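You operate a simulated robot arm through the tools that you are given. There is no shell and no other tool. Be economical: measure what you need, move in short steps, check, and stop when the job is done.

The job below is to be done with a simulated two-armed robot. You get a single attempt, and the scene is never put back.

JOB
Open the blue crank and the fan shutter, then run the fan at speed 2.
Fine: watch the AIR pointer come into the green.

Only the result counts: the job must be done as asked and must still hold three seconds after the hand-in. Knocking over, shifting, dropping, spilling or breaking anything else fails it.

ROBOT AND FRAMES
Two 7-joint arms with two-finger grippers on one trunk that stands fixed in place. Base frame: the origin is at the foot of the trunk, x ahead of it, y to its left, z up. Units: mm, rad, N and s.
The left shoulder is at [25, 175, 1354], the right one opposite. With the tool pointing down near the work surface each hand reaches from about 100 to 740 mm from the base axis, measured 20 degrees to its own side. Payload 2.94 kg a hand.
Tool frame (each hand has its own): the origin (TCP) lies between the finger pads and is the grasp point; the fingertips stand 30 mm ahead of it; z points along the fingers, y is the line along which they close. Largest opening 138 mm; the body of the gripper starts 109 mm behind the TCP.
Orientation is told as [roll, pitch, yaw] about the base's x, y, z axes, in that order, counted from this pose: with the fingers straight down and closing along the base's y, the tool's x points along the base's -x, its y along +y and its z along -z.

CONTROLS
- The arms move only by the tool arm_command. It takes "left_rows", "right_rows" or both (then of equal length, played together; a hand with none holds still); each is a list of rows, each an object (a shift or turn left out is 0, a gripper value left out holds the last) with "turn": the turn, a rotation vector about the base's x, y, z in units of 4 degrees (1.0 is 4 degrees), a list of three; "dp": the shift along the base's x, y, z in units of 50 mm (1.0 is 50 mm), a list of three; "hand": the closure in counts, from 0 (fully open) to 255 (shut). In form: [{"turn": [ax, ay, az], "dp": [dx, dy, dz], "hand": hand}, ...]. A call has 1 to 12 rows; each row shifts and turns the commanded pose from where the row before left it. A call with a number of a shift or a turn outside -1 to 1 is refused whole. Each row takes 0.2 s and may step no farther than 50 mm and 0.15 rad from the row before; otherwise, or with a gripper value out of range, the whole call is refused. A pose out of reach is approached as far as the arm can. The call stops where the force on the tool passes 40 N (or 10 N more than at its start, if that is more) or the arm is blocked; 0.2 s more then pass. The fingers move at their own pace and stop on an object; they squeeze with about 26 N. The grip force told is the motor's: it shows also when the fingers shut on nothing. Time passes only in rows, and 0.2 s behind the last, so rows that do not move let the fingers close. It gives the time, the measured TCP pose, the force on the tool (base axes), the opening and the grip force at its end, in the units of the frame above (readings bear some noise), with the torque about the TCP (base axes, N m) and any sound that the robot's microphone picked up.
- Cameras (640 x 400 px; columns grow to the right, rows downward): "scene" is now at [68.6, 44.3, 1855.3]; the picture's right is [0.50, -0.86, 0.00], its down [-0.44, -0.26, -0.86] and it looks along [0.74, 0.43, -0.51] (base axes); focal length 353 px, centre (320, 200). "left" rides on the left gripper at [71, -19, -146] in its tool frame; the picture's right is [0.26, 0.97, 0.00], its down [-0.85, 0.23, -0.48] and it looks along [-0.46, 0.12, 0.88] (tool axes); focal length 280 px, centre (320, 200). "right" rides on the right gripper at [71, 19, -146] in its tool frame; the picture's right is [-0.26, 0.97, 0.00], its down [-0.85, -0.23, -0.48] and it looks along [-0.46, -0.13, 0.88] (tool axes); focal length 280 px, centre (320, 200). There is no depth. A picture from a camera that has moved, and an enlarged one, comes with that camera's place and axes in the base frame and with its lens.
- snapshot(camera): a new picture of that camera. The clock stands still meanwhile.
- lift_body(by): slides the trunk up (or, below 0, down) by that many mm; the arms and the scene camera ride with it, the base frame stays. It gives what a move gives, with no picture.
- aim_head(pan, tilt): turns the head with the scene camera to pan (to the left, within 2.094 rad either way) and tilt (down, from -0.506 to 1.204), counted from straight ahead of the robot. It gives what a move gives.
- zoom(camera, box): a new picture of the part [left, top, right, bottom] of that camera's present view, enlarged. The clock stands still meanwhile.
- sign_off(): hands the job in; it is judged then, once.

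Work in short steps. Places have to be worked out from the pictures, the camera data and where the tool is seen: move nearer, look again, correct. Check each grasp and each placing, and mend what went wrong. You have 120 turns and 78 pictures in all, those below and enlarged ones among them. Open the grippers and draw the arms clear of the work before you hand the job in, unless the task says otherwise; then end with one line.

The tools are called after "Call:" as name(argument=value, ...) on one line, values as JSON. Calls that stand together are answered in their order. arm_command: Moves the arms, as the interface text tells. Its arguments: {"type":"object","properties":{"left_rows":{"type":"array"},"right_rows":{"type":"array"}},"required":[]} The other tools are called the same way: lift_body (by) slides the trunk up or down; aim_head (pan, tilt) turns the head that bears the scene camera; snapshot (camera) takes a picture; zoom (camera, box) takes an enlarged picture of a part of a camera's view; sign_off () hands the job in.

At the start:

```text
t: 0.0
left_tool_pos: [504.8, 474.8, 1570.2]
left_tool_rot: [0.0, 0.0, 0.002]
left_ft_force: [0.0, -0.3, -0.1]
left_ft_torque: [0.03, 0.0, 0.02]
left_finger_gap: 137.8
left_grasp_force: 0.1
right_tool_pos: [509.0, -20.2, 1462.7]
right_tool_rot: [0.001, 0.0, 0.0]
right_ft_force: [0.3, 0.6, -0.2]
right_ft_torque: [0.02, -0.04, 0.02]
right_finger_gap: 137.8
right_grasp_force: 0.1
trunk travel left (down, up): [-525.0, 209.0]
head pan, tilt: [0.525, 0.538]
```

scene: 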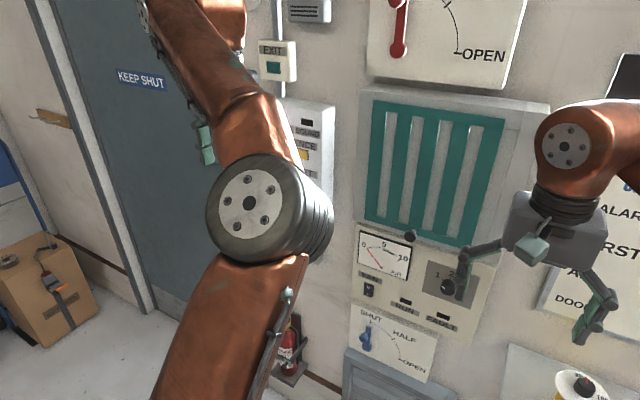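
right: 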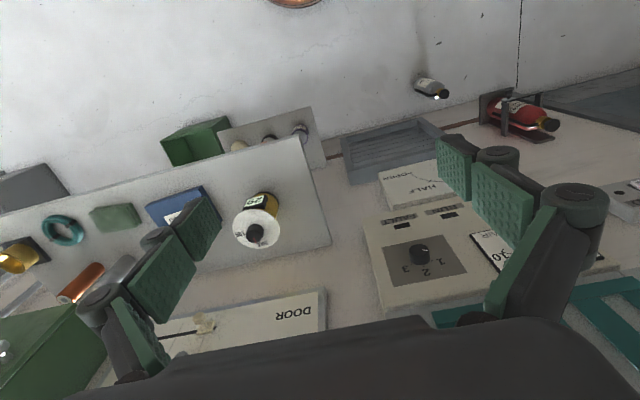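
left: 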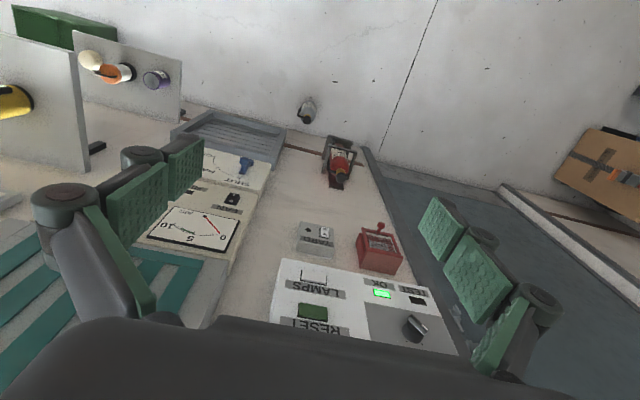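

I'll begin by looking at the wall panel in detail.

Call:
zoom(camera="scene", box=[330, 220, 530, 400])

Call:
aim_head(pan=0.3, tilt=0.1)

Call:
snapshot(camera="scene")

```text
2.22 times, centred on (430, 310) of scene
camera zoom: at [68.6, 44.3, 1855.3], right [0.5, -0.86, 0.0], down [-0.44, -0.26, -0.86], along [0.74, 0.43, -0.51], focal length 784 px, centre (76, -44)
```

zoom: 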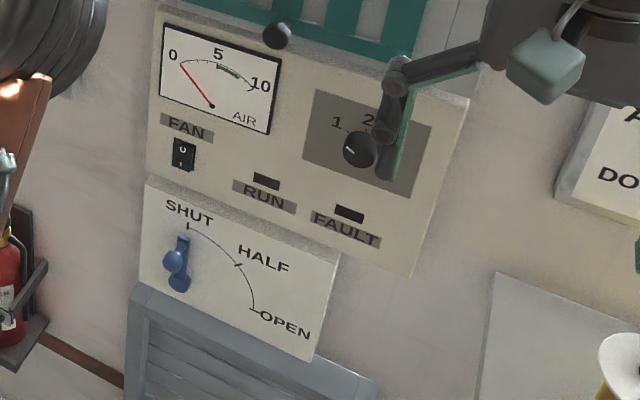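

```text
t: 0.9
left_tool_pos: [504.7, 475.2, 1570.3]
left_tool_rot: [0.0, 0.0, 0.001]
left_ft_force: [-0.4, 0.0, 0.3]
left_ft_torque: [0.0, 0.01, -0.02]
left_finger_gap: 138.0
left_grasp_force: 0.1
right_tool_pos: [510.9, -20.4, 1461.9]
right_tool_rot: [0.0, 0.002, -0.001]
right_ft_force: [0.3, -0.6, -0.2]
right_ft_torque: [0.05, 0.02, 0.0]
right_finger_gap: 137.9
right_grasp_force: 0.1
trunk travel left (down, up): [-525.0, 209.0]
head pan, tilt: [0.3, 0.099]
```

```text
73 pictures are left
camera scene: at [78.6, 26.4, 1895.8], right [0.3, -0.96, 0.0], down [-0.1, -0.03, -0.99], along [0.95, 0.29, -0.1], focal length 353 px, centre (320, 200)
```

scene: 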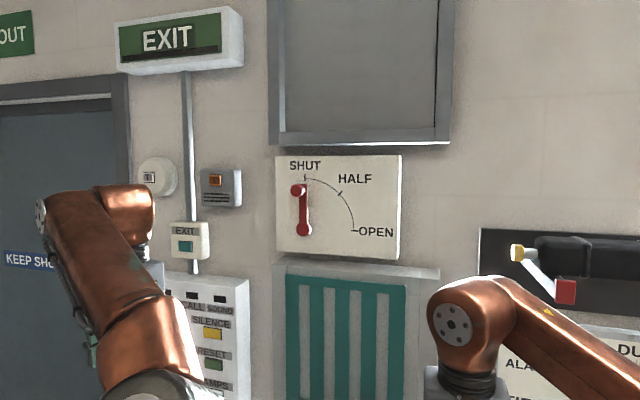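

Call:
aim_head(pan=0.2, tilt=-0.4)

Call:
snapshot(camera="scene")

Call:
aim_head(pan=-0.5, tilt=0.5)

Call:
snapshot(camera="scene")

Call:
aim_head(pan=0.2, tilt=0.55)

Call:
snapshot(camera="scene")

```text
t: 1.8
left_tool_pos: [504.0, 475.0, 1569.3]
left_tool_rot: [-0.001, 0.001, 0.0]
left_ft_force: [-0.1, 0.3, 0.4]
left_ft_torque: [0.0, 0.0, -0.01]
left_finger_gap: 137.9
left_grasp_force: 0.1
right_tool_pos: [510.2, -20.9, 1463.6]
right_tool_rot: [0.001, 0.0, 0.0]
right_ft_force: [-1.1, 0.0, 0.2]
right_ft_torque: [-0.03, 0.0, -0.03]
right_finger_gap: 138.0
right_grasp_force: 0.1
trunk travel left (down, up): [-525.0, 209.0]
head pan, tilt: [0.201, -0.4]
```

```text
72 pictures are left
camera scene: at [62.5, 13.7, 1938.0], right [0.2, -0.98, 0.0], down [0.38, 0.08, -0.92], along [0.9, 0.18, 0.39], focal length 353 px, centre (320, 200)
```

scene: 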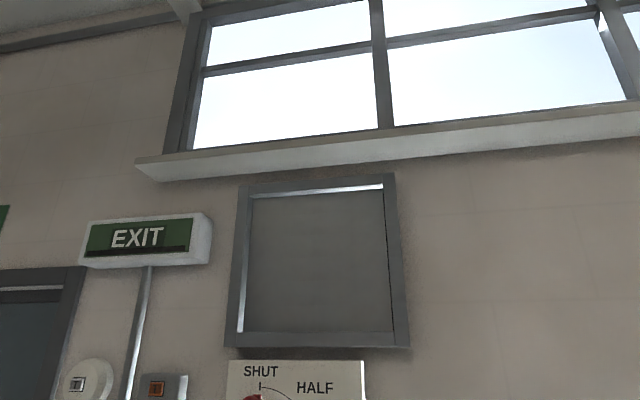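

```text
t: 3.0
left_tool_pos: [506.3, 475.2, 1570.8]
left_tool_rot: [0.001, 0.0, -0.001]
left_ft_force: [-0.4, -0.2, -0.2]
left_ft_torque: [-0.02, 0.0, 0.01]
left_finger_gap: 138.3
left_grasp_force: 0.0
right_tool_pos: [509.5, -19.6, 1462.9]
right_tool_rot: [0.001, 0.0, 0.0]
right_ft_force: [0.4, 0.2, 0.3]
right_ft_torque: [-0.01, -0.03, -0.01]
right_finger_gap: 138.0
right_grasp_force: 0.0
trunk travel left (down, up): [-525.0, 209.0]
head pan, tilt: [-0.499, 0.499]
```

```text
71 pictures are left
camera scene: at [70.7, -44.4, 1858.9], right [-0.48, -0.88, 0.0], down [-0.42, 0.23, -0.88], along [0.77, -0.42, -0.48], focal length 353 px, centre (320, 200)
```

scene: 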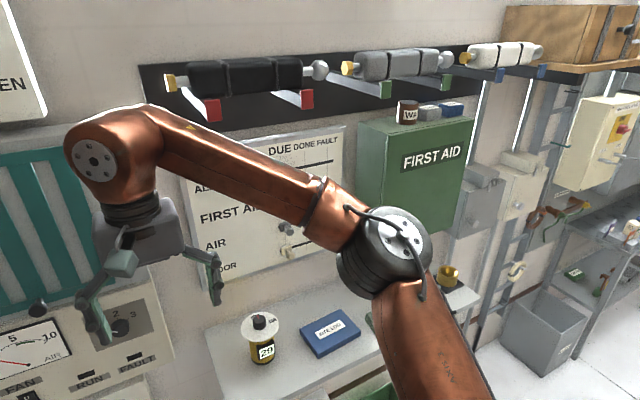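

```text
t: 4.1
left_tool_pos: [504.4, 475.8, 1569.4]
left_tool_rot: [-0.001, 0.0, -0.001]
left_ft_force: [-0.2, 0.1, -0.6]
left_ft_torque: [-0.01, 0.0, 0.02]
left_finger_gap: 138.1
left_grasp_force: 0.0
right_tool_pos: [510.5, -19.7, 1462.1]
right_tool_rot: [0.002, 0.0, 0.0]
right_ft_force: [-0.7, 0.2, 0.7]
right_ft_torque: [-0.01, 0.02, 0.05]
right_finger_gap: 138.3
right_grasp_force: 0.1
trunk travel left (down, up): [-525.0, 209.0]
head pan, tilt: [0.201, 0.55]
```

```text
70 pictures are left
camera scene: at [78.8, 16.9, 1854.3], right [0.2, -0.98, 0.0], down [-0.51, -0.1, -0.85], along [0.84, 0.17, -0.52], focal length 353 px, centre (320, 200)
```

scene: 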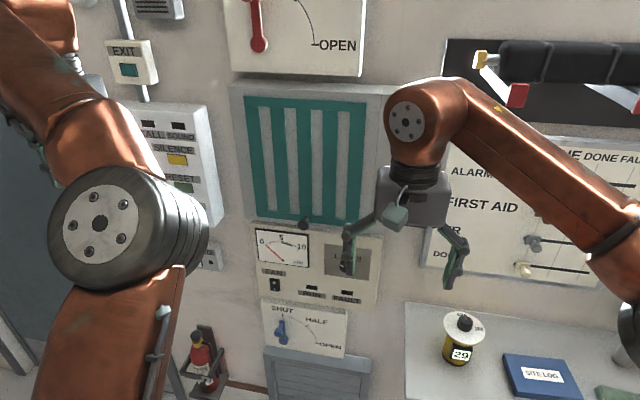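

The fan shutter is the teal slotted plate with the black knob at about (800, 208, 1328). I put the blue crank near (800, 293, 890), the fan rocker near (820, 310, 1073) and the speed knob near (814, 93, 1193), with the wall at x≈820. I'll turn the left hand to face the wall while bringing it in front of the panel.

Call:
arm_command(left_rows=[{"turn": [0, -1, 0], "dp": [0.05, -0.15, -0.35], "hand": 0}, {"turn": [0, -1, 0], "dp": [0.05, -0.15, -0.35]}, {"turn": [0, -1, 0], "dp": [0.05, -0.15, -0.35]}, {"turn": [0, -1, 0], "dp": [0.05, -0.15, -0.35]}, {"turn": [0, -1, 0], "dp": [0.05, -0.15, -0.35]}, {"turn": [0, -1, 0], "dp": [0.05, -0.15, -0.35]}, {"turn": [0, -1, 0], "dp": [0.05, -0.15, -0.35]}, {"turn": [0, -1, 0], "dp": [0.05, -0.15, -0.35]}, {"turn": [0, -1, 0], "dp": [0.05, -0.15, -0.35]}, {"turn": [0, -1, 0], "dp": [0.05, -0.15, -0.35]}, {"turn": [0, -1, 0], "dp": [0.05, -0.15, -0.35]}])

Call:
arm_command(left_rows=[{"turn": [0, -1, 0], "dp": [0.05, -0.15, -0.4]}, {"turn": [0, -1, 0], "dp": [0.05, -0.15, -0.4]}, {"turn": [0, -1, 0], "dp": [0.05, -0.15, -0.4]}, {"turn": [0, -1, 0], "dp": [0.05, -0.15, -0.4]}, {"turn": [0, -1, 0], "dp": [0.05, -0.15, -0.4]}, {"turn": [0, -1, 0], "dp": [0.05, -0.15, -0.4]}, {"turn": [0, -1, 0], "dp": [0.05, -0.15, -0.4]}, {"turn": [0, -1, 0], "dp": [0.05, -0.15, -0.4]}, {"turn": [0, -1, 0], "dp": [0.05, -0.15, -0.4]}, {"turn": [0, -1, 0], "dp": [0.05, -0.15, -0.4]}, {"turn": [0, -1, 0], "dp": [0.05, -0.15, -0.4]}, {"turn": [0, -0.5, 0], "dp": [0.05, -0.15, -0.4]}])

Call:
snapshot(camera="left")

Call:
snapshot(camera="scene")

```text
t: 6.5
left_tool_pos: [532.2, 393.2, 1376.6]
left_tool_rot: [0.003, -0.77, -0.001]
left_ft_force: [1.4, 0.3, -0.3]
left_ft_torque: [-0.01, -0.03, -0.02]
left_finger_gap: 138.2
left_grasp_force: 0.1
right_tool_pos: [509.9, -22.0, 1461.7]
right_tool_rot: [0.003, 0.0, 0.0]
right_ft_force: [-0.1, -0.3, 0.6]
right_ft_torque: [0.0, 0.03, 0.0]
right_finger_gap: 137.7
right_grasp_force: 0.0
trunk travel left (down, up): [-525.0, 209.0]
head pan, tilt: [0.201, 0.55]
```

```text
t: 9.1
left_tool_pos: [536.8, 502.0, 1306.0]
left_tool_rot: [0.011, -1.563, -0.016]
left_ft_force: [0.3, -0.5, -0.3]
left_ft_torque: [0.01, 0.01, -0.01]
left_finger_gap: 138.1
left_grasp_force: 0.1
left hand out of reach, approached as far as the arm can: row 3, 5, 6, 7, 8, 9, 10, 11, 12
right_tool_pos: [510.4, -19.6, 1462.7]
right_tool_rot: [0.0, 0.0, 0.001]
right_ft_force: [0.8, 1.2, -0.2]
right_ft_torque: [-0.04, 0.02, -0.01]
right_finger_gap: 137.8
right_grasp_force: 0.0
trunk travel left (down, up): [-525.0, 209.0]
head pan, tilt: [0.201, 0.55]
```

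```text
69 pictures are left
camera left: at [390.1, 484.5, 1240.0], right [0.0, 0.97, -0.26], down [-0.47, 0.23, 0.85], along [0.88, 0.12, 0.45], focal length 280 px, centre (320, 200)
```

left: 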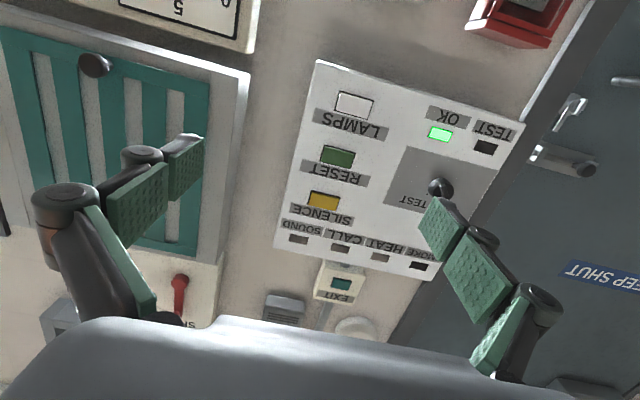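

```text
68 pictures are left
camera scene: at [78.8, 18.4, 1854.2], right [0.2, -0.98, 0.0], down [-0.51, -0.1, -0.85], along [0.84, 0.17, -0.52], focal length 353 px, centre (320, 200)
```

scene: 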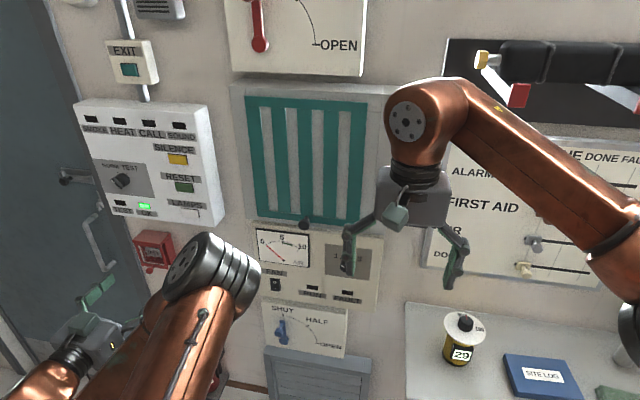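

The hand faces the wall but was limited in y because the arm is folded. I'll move it forward to x≈650 and right towards y≈300, and check the report.

Call:
arm_command(left_rows=[{"dp": [0.6, 0, 0]}, {"dp": [0.6, 0, 0]}, {"dp": [0.6, -0.5, 0]}, {"dp": [0.4, -0.7, 0]}, {"dp": [0, -0.8, 0]}, {"dp": [0, -0.8, 0]}, {"dp": [0, -0.8, 0]}])

```text
t: 10.7
left_tool_pos: [605.6, 428.4, 1414.2]
left_tool_rot: [0.116, -1.561, -0.126]
left_ft_force: [0.6, -0.1, -0.1]
left_ft_torque: [0.0, 0.02, 0.07]
left_finger_gap: 137.9
left_grasp_force: 0.0
left hand out of reach, approached as far as the arm can: row 1, 2, 3, 4, 5, 6, 7
right_tool_pos: [510.1, -22.4, 1462.5]
right_tool_rot: [0.004, -0.003, 0.001]
right_ft_force: [0.3, -1.6, 0.2]
right_ft_torque: [0.06, -0.04, 0.0]
right_finger_gap: 138.0
right_grasp_force: 0.0
trunk travel left (down, up): [-525.0, 209.0]
head pan, tilt: [0.201, 0.55]
```

The arm seems limited because its elbow is high and the wrist can't flex further, so lowering the trunk should help. The space below both hands looks clear down to desk height; I'll lower it 250 mm.

Call:
lift_body(by=-250)

Call:
arm_command(left_rows=[{"dp": [0.2, -0.2, 0]}])

Call:
snapshot(camera="scene")

```text
t: 13.3
left_tool_pos: [605.8, 428.1, 1163.2]
left_tool_rot: [2.785, -1.569, -2.785]
left_ft_force: [-0.4, 0.4, 0.6]
left_ft_torque: [-0.01, 0.03, -0.01]
left_finger_gap: 137.9
left_grasp_force: 0.1
right_tool_pos: [509.3, -21.8, 1212.8]
right_tool_rot: [0.001, -0.002, -0.001]
right_ft_force: [0.4, 0.5, -0.1]
right_ft_torque: [0.01, -0.04, 0.05]
right_finger_gap: 138.0
right_grasp_force: 0.0
trunk travel left (down, up): [-275.0, 459.0]
head pan, tilt: [0.201, 0.55]
```

```text
t: 13.7
left_tool_pos: [617.1, 417.7, 1161.6]
left_tool_rot: [2.298, -1.569, -2.298]
left_ft_force: [0.0, -0.4, 0.3]
left_ft_torque: [0.0, 0.0, 0.0]
left_finger_gap: 138.2
left_grasp_force: 0.1
right_tool_pos: [509.2, -20.0, 1213.2]
right_tool_rot: [0.003, -0.003, 0.002]
right_ft_force: [-0.2, -0.3, 0.4]
right_ft_torque: [0.02, 0.0, 0.02]
right_finger_gap: 137.8
right_grasp_force: 0.0
trunk travel left (down, up): [-275.0, 459.0]
head pan, tilt: [0.201, 0.55]
```

```text
67 pictures are left
camera scene: at [179.0, 16.3, 1602.7], right [0.2, -0.98, 0.0], down [-0.51, -0.1, -0.85], along [0.84, 0.17, -0.52], focal length 353 px, centre (320, 200)
```

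scene: 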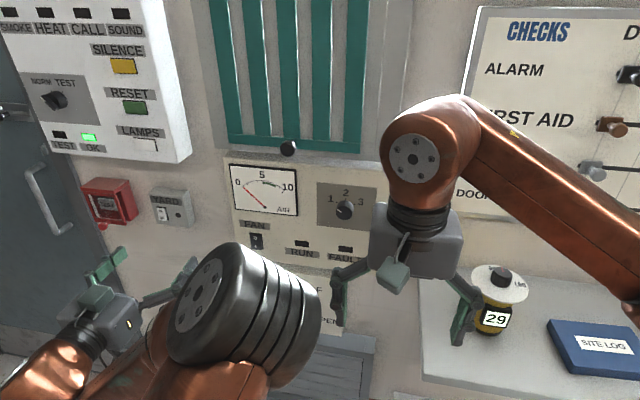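

The arm now follows freely. I'll continue right towards y≈300 in front of the panel.

Call:
arm_command(left_rows=[{"dp": [0.3, -0.5, 0]}, {"dp": [0.3, -0.5, 0]}, {"dp": [0, -0.5, 0]}, {"dp": [0, -0.5, -0.2]}, {"dp": [0, -0.4, -0.2]}])

Call:
snapshot(camera="left")

Call:
snapshot(camera="scene")

```text
t: 14.9
left_tool_pos: [621.5, 368.8, 1208.6]
left_tool_rot: [0.172, -1.562, -0.182]
left_ft_force: [0.1, -0.5, 0.7]
left_ft_torque: [-0.01, 0.01, 0.07]
left_finger_gap: 137.8
left_grasp_force: 0.1
left hand out of reach, approached as far as the arm can: row 1, 2, 3, 4, 5
right_tool_pos: [510.7, -21.4, 1211.9]
right_tool_rot: [0.002, 0.0, 0.0]
right_ft_force: [0.3, 0.4, 0.5]
right_ft_torque: [0.02, -0.03, 0.0]
right_finger_gap: 138.2
right_grasp_force: 0.0
trunk travel left (down, up): [-275.0, 459.0]
head pan, tilt: [0.201, 0.55]
```

```text
66 pictures are left
camera left: at [474.7, 351.9, 1141.0], right [0.01, 0.97, -0.26], down [-0.47, 0.23, 0.85], along [0.88, 0.12, 0.45], focal length 280 px, centre (320, 200)
```

left: 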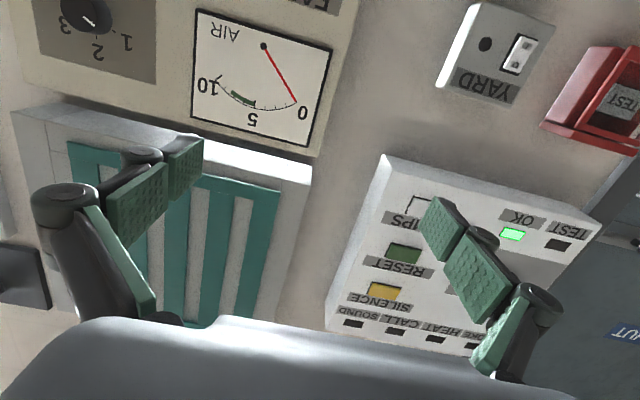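

```text
65 pictures are left
camera scene: at [179.3, 16.1, 1602.7], right [0.2, -0.98, 0.0], down [-0.51, -0.1, -0.85], along [0.84, 0.17, -0.52], focal length 353 px, centre (320, 200)
```

scene: 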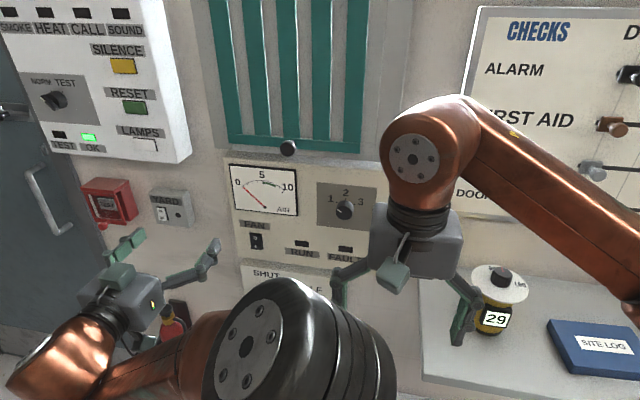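

The left arm's elbow sits inboard, which blocks it; the right arm's elbow is outboard, so it suits this work better. I'll retract the left arm out to the left first, tool down.

Call:
arm_command(left_rows=[{"dp": [-0.4, 0.4, 0]}, {"dp": [-0.4, 0.4, 0]}, {"turn": [0, 1, 0], "dp": [-0.1, 0.3, 0.1]}, {"turn": [0, 1, 0], "dp": [-0.1, 0.3, 0.1]}, {"turn": [0, 1, 0], "dp": [-0.1, 0.3, 0.1]}, {"turn": [0, 1, 0], "dp": [-0.1, 0.3, 0.1]}, {"turn": [0, 1, 0], "dp": [-0.1, 0.3, 0.1]}, {"turn": [0, 1, 0], "dp": [-0.1, 0.3, 0.1]}, {"turn": [0, 1, 0], "dp": [-0.1, 0.3, 0.1]}, {"turn": [0, 1, 0], "dp": [-0.1, 0.3, 0.1]}, {"turn": [0, 1, 0], "dp": [-0.1, 0.3, 0.1]}, {"turn": [0, 1, 0], "dp": [-0.1, 0.3, 0.1]}])

Call:
arm_command(left_rows=[{"turn": [0, 1, 0], "dp": [-0.1, 0.1, 0.2]}, {"turn": [0, 1, 0], "dp": [-0.1, 0.1, 0.2]}, {"turn": [0, 1, 0], "dp": [-0.1, 0.1, 0.2]}, {"turn": [0, 1, 0], "dp": [-0.1, 0.1, 0.2]}, {"turn": [0, 1, 0], "dp": [-0.1, 0.1, 0.2]}, {"turn": [0, 1, 0], "dp": [-0.1, 0.1, 0.2]}, {"turn": [0, 1, 0], "dp": [-0.1, 0.1, 0.2]}, {"turn": [0, 1, 0], "dp": [-0.1, 0.1, 0.2]}, {"turn": [0, 1, 0], "dp": [-0.1, 0.1, 0.2]}, {"turn": [0, 1, 0], "dp": [-0.1, 0.1, 0.2]}, {"turn": [0, 1, 0], "dp": [-0.1, 0.1, 0.2]}, {"turn": [0, 1, 0], "dp": [-0.1, 0.1, 0.2]}])

Call:
snapshot(camera="scene")

```text
t: 17.5
left_tool_pos: [539.7, 566.4, 1260.8]
left_tool_rot: [0.0, -0.873, 0.0]
left_ft_force: [-0.6, 0.2, -0.5]
left_ft_torque: [-0.01, -0.01, 0.02]
left_finger_gap: 137.9
left_grasp_force: 0.0
left hand out of reach, approached as far as the arm can: row 1, 2
right_tool_pos: [510.3, -20.5, 1212.5]
right_tool_rot: [0.001, 0.0, 0.0]
right_ft_force: [-0.2, 0.5, -0.7]
right_ft_torque: [-0.03, 0.01, 0.04]
right_finger_gap: 138.3
right_grasp_force: 0.0
trunk travel left (down, up): [-275.0, 459.0]
head pan, tilt: [0.201, 0.55]
```

```text
t: 20.1
left_tool_pos: [488.2, 619.0, 1371.6]
left_tool_rot: [0.004, -0.105, -0.002]
left_ft_force: [0.7, -0.7, -0.1]
left_ft_torque: [0.07, 0.04, -0.01]
left_finger_gap: 138.2
left_grasp_force: 0.1
left hand out of reach, approached as far as the arm can: row 12
right_tool_pos: [511.9, -22.7, 1212.3]
right_tool_rot: [0.004, 0.003, -0.002]
right_ft_force: [0.5, -0.4, -1.0]
right_ft_torque: [0.06, 0.05, 0.02]
right_finger_gap: 138.1
right_grasp_force: 0.1
trunk travel left (down, up): [-275.0, 459.0]
head pan, tilt: [0.201, 0.55]
```

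```text
64 pictures are left
camera scene: at [181.9, 15.1, 1602.2], right [0.2, -0.98, 0.0], down [-0.51, -0.1, -0.85], along [0.83, 0.17, -0.52], focal length 353 px, centre (320, 200)
```

scene: 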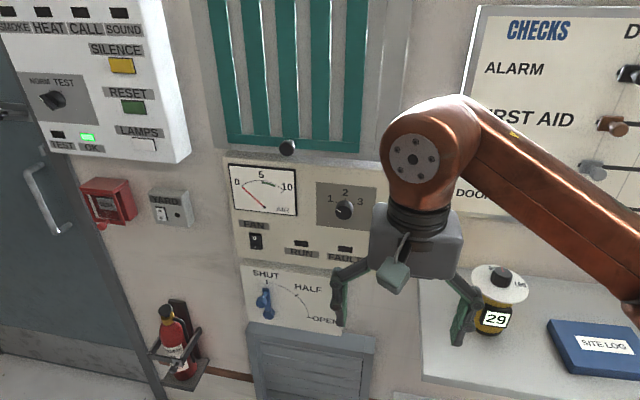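

Clear view now. I'll turn the right hand to face the wall while shifting it left and down a bit.

Call:
arm_command(right_rows=[{"turn": [0, -1, 0], "dp": [0.1, 0.2, 0]}, {"turn": [0, -1, 0], "dp": [0.1, 0.2, 0]}, {"turn": [0, -1, 0], "dp": [0.1, 0.2, 0]}, {"turn": [0, -1, 0], "dp": [0.1, 0.2, 0]}, {"turn": [0, -1, 0], "dp": [0.1, 0.2, 0]}, {"turn": [0, -1, 0], "dp": [0.1, 0.2, 0]}, {"turn": [0, -1, 0], "dp": [0.1, 0.2, 0]}, {"turn": [0, -1, 0], "dp": [0.1, 0.2, 0]}, {"turn": [0, -1, 0], "dp": [0.1, 0.2, 0]}, {"turn": [0, -1, 0], "dp": [0.1, 0.2, 0]}, {"turn": [0, -1, 0], "dp": [0.1, 0.2, 0]}, {"turn": [0, -1, 0], "dp": [0.1, 0.2, 0]}])

Call:
arm_command(right_rows=[{"turn": [0, -1, 0], "dp": [0.1, 0.1, -0.2]}, {"turn": [0, -1, 0], "dp": [0.1, 0.1, -0.2]}, {"turn": [0, -1, 0], "dp": [0.1, 0.1, -0.2]}, {"turn": [0, -1, 0], "dp": [0.1, 0.1, -0.2]}, {"turn": [0, -1, 0], "dp": [0.1, 0.1, -0.2]}, {"turn": [0, -1, 0], "dp": [0.1, 0.1, -0.2]}, {"turn": [0, -1, 0], "dp": [0.1, 0.1, -0.2]}, {"turn": [0, -1, 0], "dp": [0.1, 0.1, -0.2]}, {"turn": [0, -1, 0], "dp": [0.1, 0.1, -0.2]}, {"turn": [0, -1, 0], "dp": [0.1, 0.1, -0.2]}, {"turn": [0, -0.5, 0], "dp": [0.1, 0.1, -0.2]}])

Call:
snapshot(camera="scene")

Call:
snapshot(camera="right")

```text
t: 22.7
left_tool_pos: [485.2, 620.0, 1371.9]
left_tool_rot: [0.002, -0.105, 0.0]
left_ft_force: [0.5, -0.3, 0.6]
left_ft_torque: [-0.03, 0.0, -0.03]
left_finger_gap: 137.9
left_grasp_force: 0.0
right_tool_pos: [570.4, 100.2, 1211.8]
right_tool_rot: [0.004, -0.84, -0.001]
right_ft_force: [0.3, 0.0, 0.1]
right_ft_torque: [-0.02, -0.01, -0.01]
right_finger_gap: 138.1
right_grasp_force: 0.1
trunk travel left (down, up): [-275.0, 459.0]
head pan, tilt: [0.201, 0.55]
```

```text
t: 25.1
left_tool_pos: [485.0, 621.0, 1372.2]
left_tool_rot: [0.002, -0.107, 0.0]
left_ft_force: [0.1, 0.3, 0.8]
left_ft_torque: [0.04, 0.01, -0.04]
left_finger_gap: 138.4
left_grasp_force: 0.0
right_tool_pos: [625.5, 155.9, 1101.5]
right_tool_rot: [2.854, -1.568, -2.85]
right_ft_force: [0.1, 1.0, -0.2]
right_ft_torque: [0.03, 0.02, 0.0]
right_finger_gap: 137.9
right_grasp_force: 0.1
trunk travel left (down, up): [-275.0, 459.0]
head pan, tilt: [0.201, 0.55]
```

```text
63 pictures are left
camera scene: at [180.2, 18.3, 1602.5], right [0.2, -0.98, 0.0], down [-0.51, -0.1, -0.85], along [0.84, 0.17, -0.52], focal length 353 px, centre (320, 200)
```

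scene: 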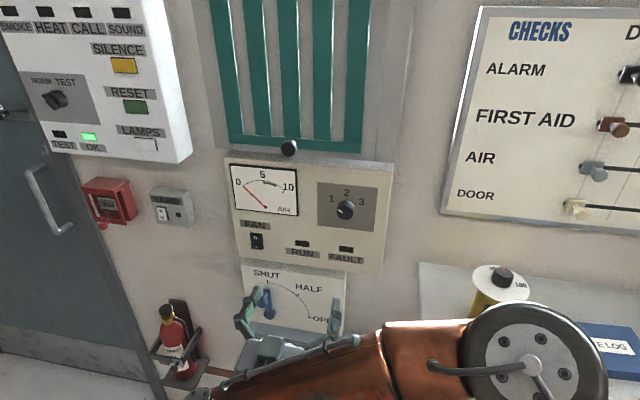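

```text
62 pictures are left
camera right: at [479.0, 173.7, 1030.1], right [0.0, 0.96, 0.26], down [-0.48, -0.23, 0.85], along [0.88, -0.12, 0.46], focal length 280 px, centre (320, 200)
```

right: 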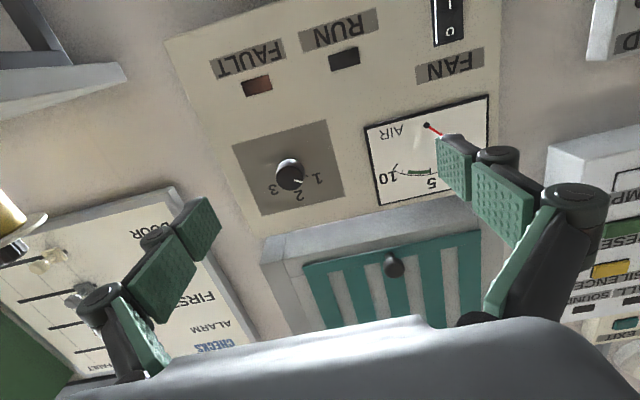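

Geometry from the two views: speed knob (841, 94, 1170), shutter knob (796, 206, 1329), fan rocker (853, 321, 1040). I'll look closer at the crank.

Call:
zoom(camera="scene", box=[220, 140, 400, 360])

```text
1.82 times, centred on (310, 250) of scene
camera zoom: at [180.2, 18.3, 1602.5], right [0.2, -0.98, 0.0], down [-0.51, -0.1, -0.85], along [0.84, 0.17, -0.52], focal length 641 px, centre (338, 109)
```

zoom: 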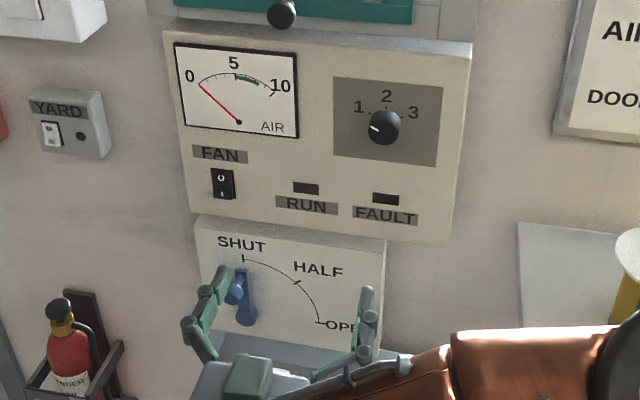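

The crank pivot is at about (835, 303, 778), with its ball handle at about (800, 303, 876). I'll bring the right hand in front of it, partly closed, and look.

Call:
arm_command(right_rows=[{"dp": [0.0, 0.49, -0.65], "hand": 120}, {"dp": [0.1, 0.49, -0.65]}, {"dp": [0.1, 0.49, -0.65]}, {"dp": [0.2, 0.49, -0.65]}, {"dp": [0.3, 0.49, -0.65]}, {"dp": [0.4, 0.49, -0.65]}, {"dp": [0.4, 0, -0.6]}])

Call:
snapshot(camera="right")

Call:
snapshot(camera="scene")

```text
t: 26.7
left_tool_pos: [486.9, 620.5, 1371.4]
left_tool_rot: [0.002, -0.106, -0.002]
left_ft_force: [0.2, 0.8, 0.0]
left_ft_torque: [0.0, 0.06, 0.01]
left_finger_gap: 137.9
left_grasp_force: 0.1
right_tool_pos: [702.2, 301.1, 874.2]
right_tool_rot: [-1.59, -1.572, 1.59]
right_ft_force: [0.0, -0.4, -0.1]
right_ft_torque: [0.01, 0.0, 0.03]
right_finger_gap: 72.9
right_grasp_force: 0.0
trunk travel left (down, up): [-275.0, 459.0]
head pan, tilt: [0.201, 0.55]
```

```text
60 pictures are left
camera right: at [555.0, 318.9, 804.4], right [0.0, 0.97, 0.26], down [-0.48, -0.23, 0.85], along [0.88, -0.12, 0.46], focal length 280 px, centre (320, 200)
```

right: 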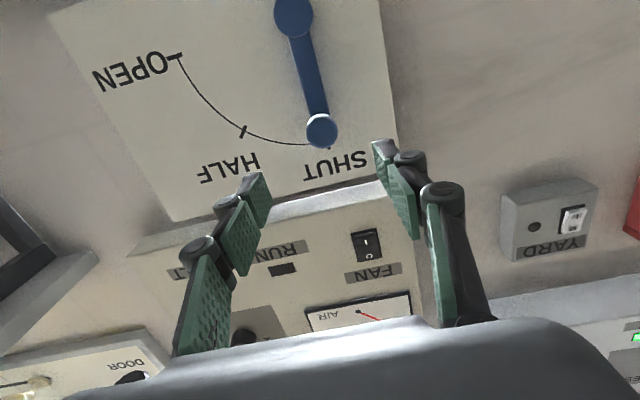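

```text
59 pictures are left
camera scene: at [181.5, 17.2, 1602.3], right [0.2, -0.98, 0.0], down [-0.51, -0.1, -0.85], along [0.83, 0.17, -0.52], focal length 353 px, centre (320, 200)
```

scene: 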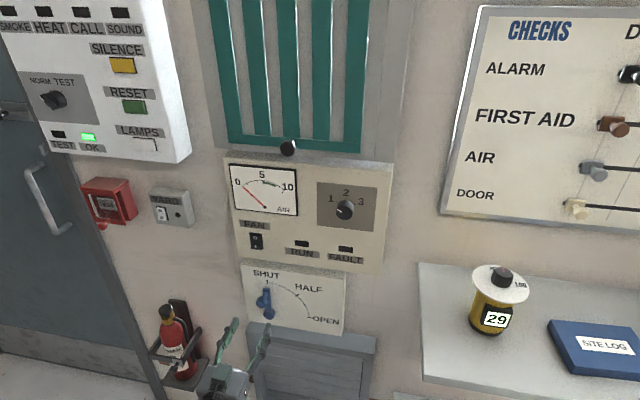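

Refined ball handle position: (808, 305, 867), pivot (y 304, z 775), radius about 92. I'll advance so the fingers straddle the ball.

Call:
arm_command(right_rows=[{"dp": [0.65, 0.04, -0.07]}, {"dp": [0.65, 0.03, -0.07]}, {"dp": [0.64, 0, 0]}])

Call:
snapshot(camera="right")

```text
t: 27.5
left_tool_pos: [485.3, 619.6, 1371.8]
left_tool_rot: [0.001, -0.106, 0.0]
left_ft_force: [-0.1, -0.8, 1.2]
left_ft_torque: [0.02, -0.01, -0.02]
left_finger_gap: 137.9
left_grasp_force: 0.0
right_tool_pos: [785.3, 281.8, 879.9]
right_tool_rot: [-0.305, -1.568, 0.31]
right_ft_force: [-0.6, -0.6, -0.2]
right_ft_torque: [0.02, -0.04, -0.01]
right_finger_gap: 73.1
right_grasp_force: 0.0
right hand out of reach, approached as far as the arm can: row 2, 3
trunk travel left (down, up): [-275.0, 459.0]
head pan, tilt: [0.201, 0.55]
```

```text
58 pictures are left
camera right: at [638.1, 299.5, 809.2], right [0.0, 0.97, 0.26], down [-0.47, -0.23, 0.85], along [0.88, -0.12, 0.46], focal length 280 px, centre (320, 200)
```

right: 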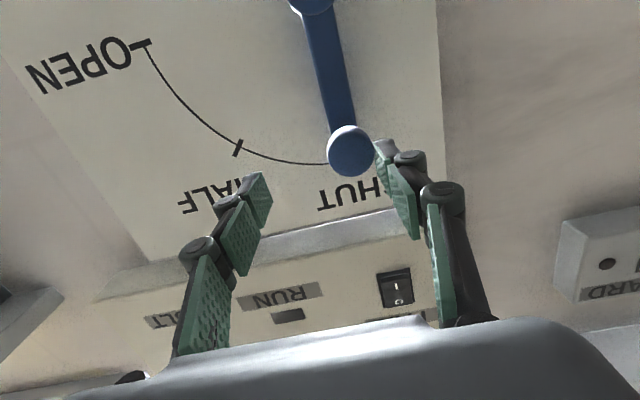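

The arm is at its reach limit. I'll back off, lower the trunk 150 mm more, and come back.

Call:
arm_command(right_rows=[{"dp": [-0.8, 0, 0]}, {"dp": [-0.8, 0, 0]}, {"dp": [-0.6, 0, 0.8]}, {"dp": [0, 0, 0.9]}, {"dp": [0, 0, 0.9]}])

Call:
lift_body(by=-150)

Call:
snapshot(camera="scene")

```text
t: 28.7
left_tool_pos: [485.1, 620.6, 1370.7]
left_tool_rot: [0.002, -0.108, 0.0]
left_ft_force: [0.2, -0.6, 0.6]
left_ft_torque: [0.01, 0.0, -0.02]
left_finger_gap: 137.8
left_grasp_force: 0.0
right_tool_pos: [672.1, 283.8, 1011.5]
right_tool_rot: [-1.769, -1.569, 1.771]
right_ft_force: [-0.8, 0.0, 0.7]
right_ft_torque: [0.02, -0.01, -0.02]
right_finger_gap: 73.2
right_grasp_force: 0.0
trunk travel left (down, up): [-275.0, 459.0]
head pan, tilt: [0.201, 0.55]
```

```text
t: 30.4
left_tool_pos: [484.2, 619.8, 1221.4]
left_tool_rot: [0.002, -0.11, 0.0]
left_ft_force: [-0.3, 0.0, 0.2]
left_ft_torque: [0.02, -0.05, -0.03]
left_finger_gap: 138.1
left_grasp_force: 0.1
right_tool_pos: [672.6, 282.0, 861.8]
right_tool_rot: [-3.099, -1.569, 3.102]
right_ft_force: [-0.5, 0.4, -0.3]
right_ft_torque: [0.02, 0.06, 0.01]
right_finger_gap: 72.9
right_grasp_force: 0.1
trunk travel left (down, up): [-125.0, 609.0]
head pan, tilt: [0.201, 0.55]
```

```text
57 pictures are left
camera scene: at [307.1, 17.9, 1440.3], right [0.2, -0.98, 0.0], down [-0.51, -0.1, -0.85], along [0.84, 0.17, -0.52], focal length 353 px, centre (320, 200)
```

scene: 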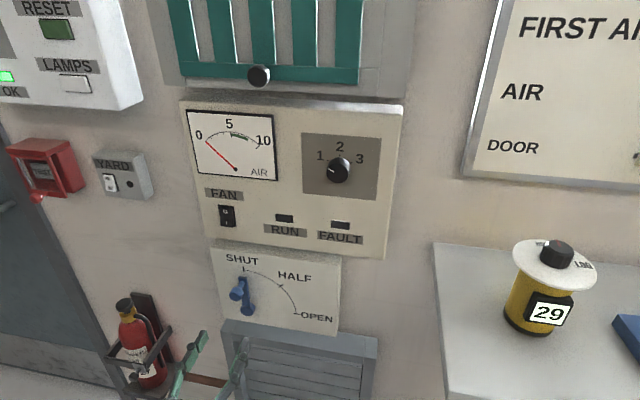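

Now I'll advance onto the ball handle.

Call:
arm_command(right_rows=[{"dp": [0.7, 0.23, 0.05]}, {"dp": [0.7, 0.23, 0.05]}, {"dp": [0.6, 0, 0]}, {"dp": [0.55, 0, 0]}])

Call:
snapshot(camera="right")

Call:
zoom(camera="scene", box=[160, 220, 360, 400])

```text
t: 31.4
left_tool_pos: [487.3, 621.2, 1219.9]
left_tool_rot: [0.001, -0.106, 0.0]
left_ft_force: [0.1, 0.4, -0.1]
left_ft_torque: [-0.01, -0.01, 0.01]
left_finger_gap: 138.2
left_grasp_force: 0.0
right_tool_pos: [802.2, 306.1, 866.5]
right_tool_rot: [-0.86, -1.569, 0.862]
right_ft_force: [0.1, -1.0, 0.1]
right_ft_torque: [-0.02, -0.02, 0.01]
right_finger_gap: 73.0
right_grasp_force: 0.1
trunk travel left (down, up): [-125.0, 609.0]
head pan, tilt: [0.201, 0.55]
```

```text
56 pictures are left
camera right: at [656.3, 323.7, 793.7], right [0.0, 0.97, 0.26], down [-0.47, -0.23, 0.85], along [0.88, -0.12, 0.46], focal length 280 px, centre (320, 200)
```

right: 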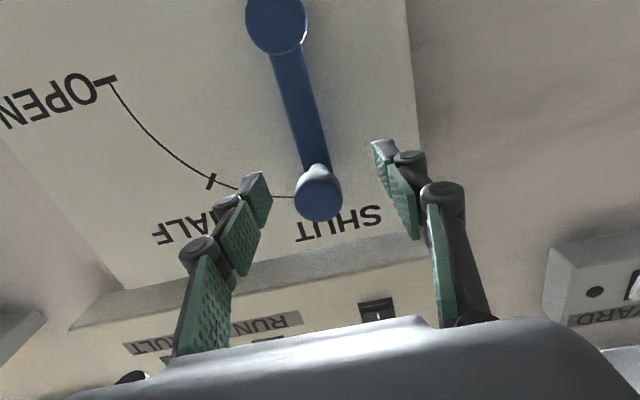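

```text
2.22 times, centred on (260, 310) of scene
camera zoom: at [308.9, 18.3, 1439.6], right [0.2, -0.98, 0.0], down [-0.51, -0.11, -0.85], along [0.83, 0.17, -0.52], focal length 784 px, centre (453, -44)
```

zoom: 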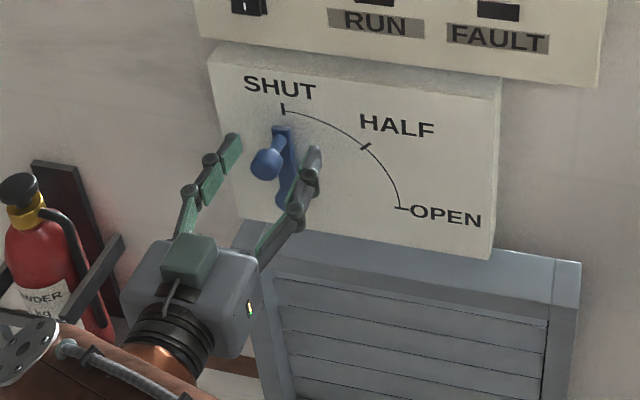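

The ball is between the fingers (about y 303). I'll close the grip.

Call:
arm_command(right_rows=[{"dp": [0, -0.04, 0.03], "hand": 255}, {}, {}, {}, {}])

Call:
snapshot(camera="right")

```text
t: 32.6
left_tool_pos: [486.9, 622.0, 1221.6]
left_tool_rot: [0.001, -0.105, 0.001]
left_ft_force: [-0.5, -0.9, 0.9]
left_ft_torque: [0.0, -0.01, -0.02]
left_finger_gap: 137.8
left_grasp_force: 0.1
right_tool_pos: [801.5, 303.5, 867.2]
right_tool_rot: [-1.506, -1.571, 1.509]
right_ft_force: [1.1, 0.4, -0.1]
right_ft_torque: [0.03, -0.04, -0.02]
right_finger_gap: 26.0
right_grasp_force: 45.0
trunk travel left (down, up): [-125.0, 609.0]
head pan, tilt: [0.201, 0.55]
```

```text
54 pictures are left
camera right: at [656.1, 321.7, 795.8], right [0.0, 0.97, 0.26], down [-0.48, -0.23, 0.85], along [0.88, -0.12, 0.46], focal length 280 px, centre (320, 200)
```

right: 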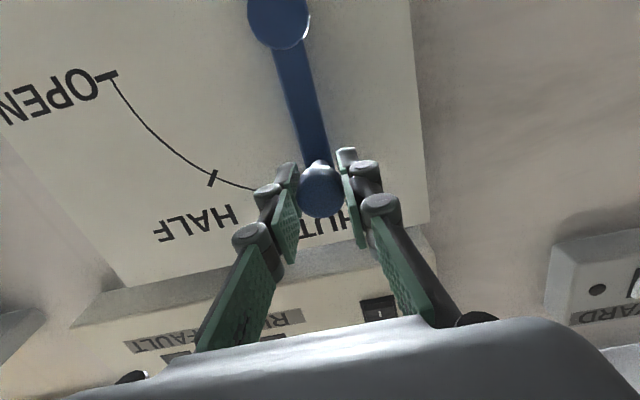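

Gripped (26 mm ball). I'll turn the crank clockwise along its arc, rotating the hand with it, starting with 24°.

Call:
arm_command(right_rows=[{"turn": [1, 0, 0], "dp": [0, -0.128, -0.004]}, {"turn": [1, 0, 0], "dp": [0, -0.128, -0.013]}, {"turn": [1, 0, 0], "dp": [0, -0.126, -0.022]}, {"turn": [1, 0, 0], "dp": [0, -0.125, -0.031]}, {"turn": [1, 0, 0], "dp": [0, -0.122, -0.04]}, {"turn": [1, 0, 0], "dp": [0, -0.119, -0.048]}])

Call:
zoom(camera="scene", box=[160, 220, 360, 400])

```text
t: 34.0
left_tool_pos: [486.4, 621.9, 1221.1]
left_tool_rot: [0.004, -0.107, -0.001]
left_ft_force: [-0.5, -0.1, -0.6]
left_ft_torque: [-0.01, 0.01, 0.03]
left_finger_gap: 137.9
left_grasp_force: 0.1
right_tool_pos: [802.5, 265.5, 859.0]
right_tool_rot: [1.57, -1.152, -1.568]
right_ft_force: [5.4, 0.8, -0.6]
right_ft_torque: [0.07, -0.11, 0.11]
right_finger_gap: 25.8
right_grasp_force: 45.0
trunk travel left (down, up): [-125.0, 609.0]
head pan, tilt: [0.201, 0.55]
```

```text
2.22 times, centred on (260, 310) of scene
camera zoom: at [309.1, 18.3, 1439.5], right [0.2, -0.98, 0.0], down [-0.51, -0.1, -0.85], along [0.83, 0.17, -0.52], focal length 784 px, centre (453, -44)
```

zoom: 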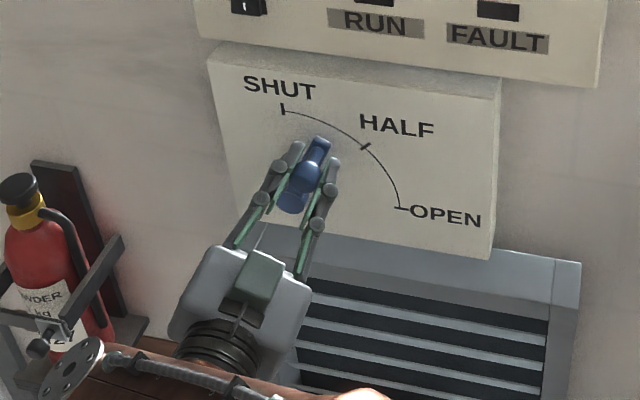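

The crank turns and the louvre is opening. I'll carry on along the arc.

Call:
arm_command(right_rows=[{"turn": [1, 0, 0], "dp": [0, -0.115, -0.056]}, {"turn": [1, 0, 0], "dp": [0, -0.111, -0.064]}, {"turn": [1, 0, 0], "dp": [0, -0.107, -0.072]}, {"turn": [1, 0, 0], "dp": [0, -0.101, -0.079]}, {"turn": [1, 0, 0], "dp": [0, -0.095, -0.086]}, {"turn": [1, 0, 0], "dp": [0, -0.089, -0.092]}, {"turn": [1, 0, 0], "dp": [0, -0.083, -0.098]}, {"turn": [1, 0, 0], "dp": [0, -0.076, -0.103]}, {"turn": [1, 0, 0], "dp": [0, -0.069, -0.108]}, {"turn": [1, 0, 0], "dp": [0, -0.061, -0.113]}])

Call:
zoom(camera="scene", box=[160, 220, 360, 400])

```text
t: 36.2
left_tool_pos: [486.6, 623.1, 1220.4]
left_tool_rot: [-0.001, -0.107, -0.001]
left_ft_force: [0.3, 0.3, 0.3]
left_ft_torque: [-0.03, -0.03, -0.03]
left_finger_gap: 138.1
left_grasp_force: 0.1
right_tool_pos: [801.7, 221.7, 814.4]
right_tool_rot: [1.569, -0.454, -1.566]
right_ft_force: [4.9, 8.1, -4.7]
right_ft_torque: [-0.01, 0.01, 0.16]
right_finger_gap: 26.1
right_grasp_force: 45.1
trunk travel left (down, up): [-125.0, 609.0]
head pan, tilt: [0.201, 0.55]
```

```text
2.22 times, centred on (260, 310) of scene
camera zoom: at [312.6, 19.6, 1439.1], right [0.2, -0.98, 0.0], down [-0.52, -0.11, -0.85], along [0.83, 0.17, -0.53], focal length 784 px, centre (453, -44)
```

zoom: 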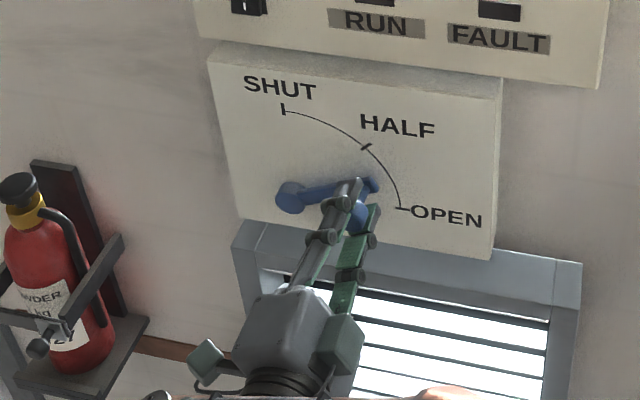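

64° done; I'll finish the remaining 26°.

Call:
arm_command(right_rows=[{"turn": [1, 0, 0], "dp": [0, -0.052, -0.117]}, {"turn": [1, 0, 0], "dp": [0, -0.044, -0.12]}, {"turn": [1, 0, 0], "dp": [0, -0.036, -0.123]}, {"turn": [1, 0, 0], "dp": [0, -0.027, -0.126]}, {"turn": [1, 0, 0], "dp": [0, -0.018, -0.127]}, {"turn": [1, 0, 0], "dp": [0, -0.009, -0.128]}, {"turn": [0.5, 0, 0], "dp": [0, 0, -0.07]}, {}])

Call:
zoom(camera="scene", box=[160, 220, 360, 400])

```text
t: 38.0
left_tool_pos: [487.4, 622.2, 1220.6]
left_tool_rot: [-0.001, -0.108, 0.001]
left_ft_force: [0.6, -0.2, -0.7]
left_ft_torque: [0.0, 0.01, 0.01]
left_finger_gap: 138.0
left_grasp_force: 0.0
right_tool_pos: [801.9, 211.5, 776.6]
right_tool_rot: [1.571, 0.0, -1.572]
right_ft_force: [6.3, 14.7, -2.8]
right_ft_torque: [-0.1, 0.02, 0.56]
right_finger_gap: 26.1
right_grasp_force: 45.1
trunk travel left (down, up): [-125.0, 609.0]
head pan, tilt: [0.201, 0.55]
```

```text
2.22 times, centred on (260, 310) of scene
camera zoom: at [316.5, 20.3, 1438.8], right [0.2, -0.98, 0.0], down [-0.52, -0.11, -0.85], along [0.83, 0.17, -0.53], focal length 784 px, centre (453, -44)
```

zoom: 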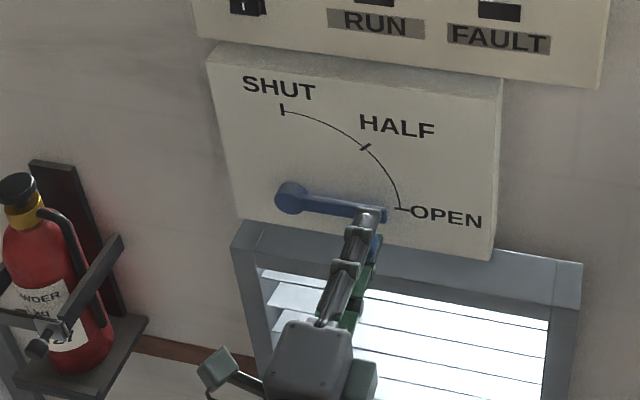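

Crank points at OPEN. I'll release and back straight off.

Call:
arm_command(right_rows=[{"hand": 130}, {}, {}, {"dp": [-0.6, 0, 0]}, {"dp": [-0.8, 0, 0]}, {"dp": [-0.8, 0, 0]}, {"dp": [-0.4, 0, 0]}])

Call:
zoom(camera="scene", box=[160, 220, 360, 400])

```text
t: 39.6
left_tool_pos: [486.0, 621.3, 1221.3]
left_tool_rot: [0.002, -0.105, 0.001]
left_ft_force: [0.3, -0.1, 1.2]
left_ft_torque: [-0.01, 0.0, -0.01]
left_finger_gap: 138.1
left_grasp_force: 0.0
right_tool_pos: [670.2, 212.4, 776.0]
right_tool_rot: [1.573, 0.001, -1.574]
right_ft_force: [0.8, -0.3, -0.1]
right_ft_torque: [0.0, -0.03, 0.0]
right_finger_gap: 67.8
right_grasp_force: 0.0
trunk travel left (down, up): [-125.0, 609.0]
head pan, tilt: [0.201, 0.55]
```

```text
2.22 times, centred on (260, 310) of scene
camera zoom: at [308.4, 18.3, 1439.7], right [0.2, -0.98, 0.0], down [-0.51, -0.1, -0.85], along [0.84, 0.17, -0.52], focal length 784 px, centre (453, -44)
```

zoom: 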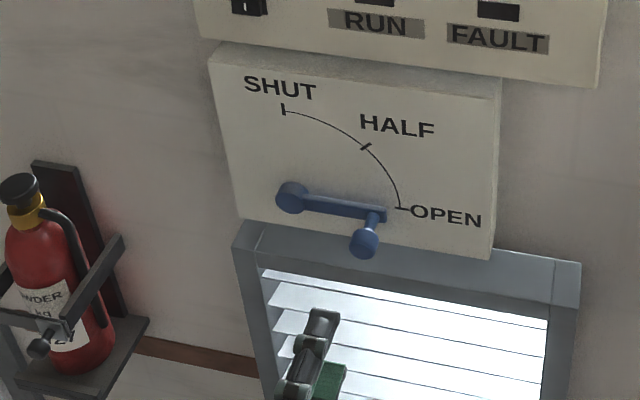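

Crank stays at OPEN. I'll turn the hand back and raise the trunk 300 mm for the shutter knob.

Call:
arm_command(right_rows=[{"turn": [-1, 0, 0]}, {"turn": [-1, 0, 0]}, {"turn": [-1, 0, 0]}, {"turn": [-1, 0, 0]}, {"turn": [-1, 0, 0]}, {"turn": [-1, 0, 0]}, {"turn": [-1, 0, 0]}, {"turn": [-1, 0, 0]}, {"turn": [-1, 0, 0]}, {"turn": [-1, 0, 0]}, {"turn": [-1, 0, 0]}, {"turn": [-1, 0, 0]}])

Call:
arm_command(right_rows=[{"turn": [-1, 0, 0]}, {"turn": [-1, 0, 0]}, {"turn": [-1, 0, 0]}, {"turn": [-1, 0, 0]}, {"turn": [-1, 0, 0]}, {"turn": [-1, 0, 0]}, {"turn": [-1, 0, 0]}, {"turn": [-1, 0, 0]}, {"turn": [-1, 0, 0]}, {"turn": [-1, 0, 0]}, {"turn": [-0.5, 0, 0]}])

Call:
lift_body(by=300)

Call:
aim_head(pan=0.2, tilt=0.4)

Call:
snapshot(camera="scene")

Call:
snapshot(camera="right")

```text
t: 42.2
left_tool_pos: [485.2, 621.6, 1220.5]
left_tool_rot: [0.002, -0.106, 0.0]
left_ft_force: [-0.3, 0.6, -0.3]
left_ft_torque: [0.01, 0.02, 0.03]
left_finger_gap: 138.3
left_grasp_force: 0.1
right_tool_pos: [672.4, 210.8, 775.6]
right_tool_rot: [1.574, -0.84, -1.571]
right_ft_force: [1.2, 0.1, -0.4]
right_ft_torque: [-0.01, 0.02, 0.0]
right_finger_gap: 67.5
right_grasp_force: 0.1
trunk travel left (down, up): [-125.0, 609.0]
head pan, tilt: [0.201, 0.55]
```

```text
t: 44.6
left_tool_pos: [485.7, 621.6, 1221.6]
left_tool_rot: [0.003, -0.105, 0.001]
left_ft_force: [0.5, 0.3, -0.3]
left_ft_torque: [-0.01, -0.03, 0.02]
left_finger_gap: 138.1
left_grasp_force: 0.0
right_tool_pos: [671.4, 210.1, 776.7]
right_tool_rot: [-1.967, -1.569, 1.968]
right_ft_force: [-0.1, 0.0, 0.0]
right_ft_torque: [0.01, 0.0, 0.0]
right_finger_gap: 67.7
right_grasp_force: 0.1
trunk travel left (down, up): [-125.0, 609.0]
head pan, tilt: [0.201, 0.55]
```

```text
t: 47.6
left_tool_pos: [422.4, 620.0, 1562.3]
left_tool_rot: [0.004, -0.207, 0.0]
left_ft_force: [0.2, 0.0, -0.2]
left_ft_torque: [0.01, 0.01, -0.01]
left_finger_gap: 138.0
left_grasp_force: 0.0
right_tool_pos: [670.7, 210.6, 1076.0]
right_tool_rot: [-1.3, -1.571, 1.302]
right_ft_force: [-1.2, -0.6, 0.1]
right_ft_torque: [0.04, 0.0, 0.01]
right_finger_gap: 67.6
right_grasp_force: 0.0
trunk travel left (down, up): [-425.0, 309.0]
head pan, tilt: [0.201, 0.55]
```

```text
t: 48.3
left_tool_pos: [422.8, 620.4, 1561.3]
left_tool_rot: [0.002, -0.206, 0.001]
left_ft_force: [0.3, 0.2, -0.1]
left_ft_torque: [-0.01, -0.03, 0.03]
left_finger_gap: 138.1
left_grasp_force: 0.1
right_tool_pos: [671.0, 210.8, 1075.0]
right_tool_rot: [-2.099, -1.572, 2.103]
right_ft_force: [0.0, 0.0, -0.5]
right_ft_torque: [-0.01, -0.04, 0.04]
right_finger_gap: 67.4
right_grasp_force: 0.1
trunk travel left (down, up): [-425.0, 309.0]
head pan, tilt: [0.201, 0.4]
```

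```text
49 pictures are left
camera scene: at [105.7, 19.0, 1768.1], right [0.2, -0.98, 0.0], down [-0.38, -0.08, -0.92], along [0.9, 0.18, -0.39], focal length 353 px, centre (320, 200)
```

scene: 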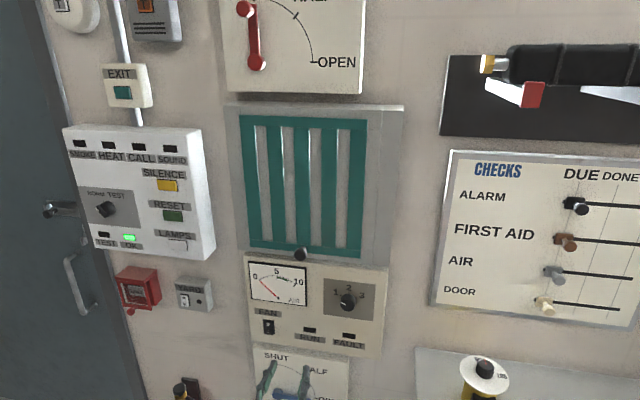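

```text
48 pictures are left
camera right: at [525.3, 229.2, 1004.0], right [0.0, 0.97, 0.26], down [-0.48, -0.23, 0.85], along [0.88, -0.12, 0.46], focal length 280 px, centre (320, 200)
```

right: 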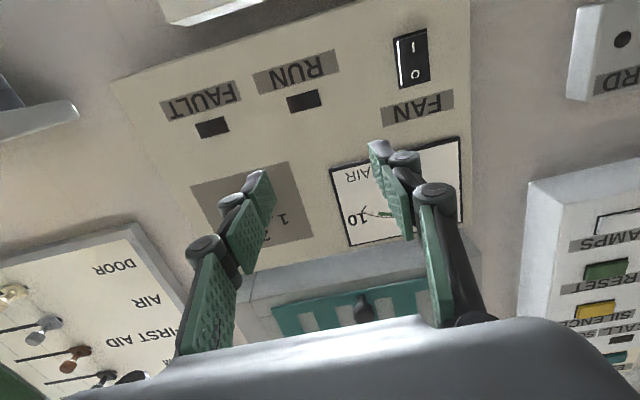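

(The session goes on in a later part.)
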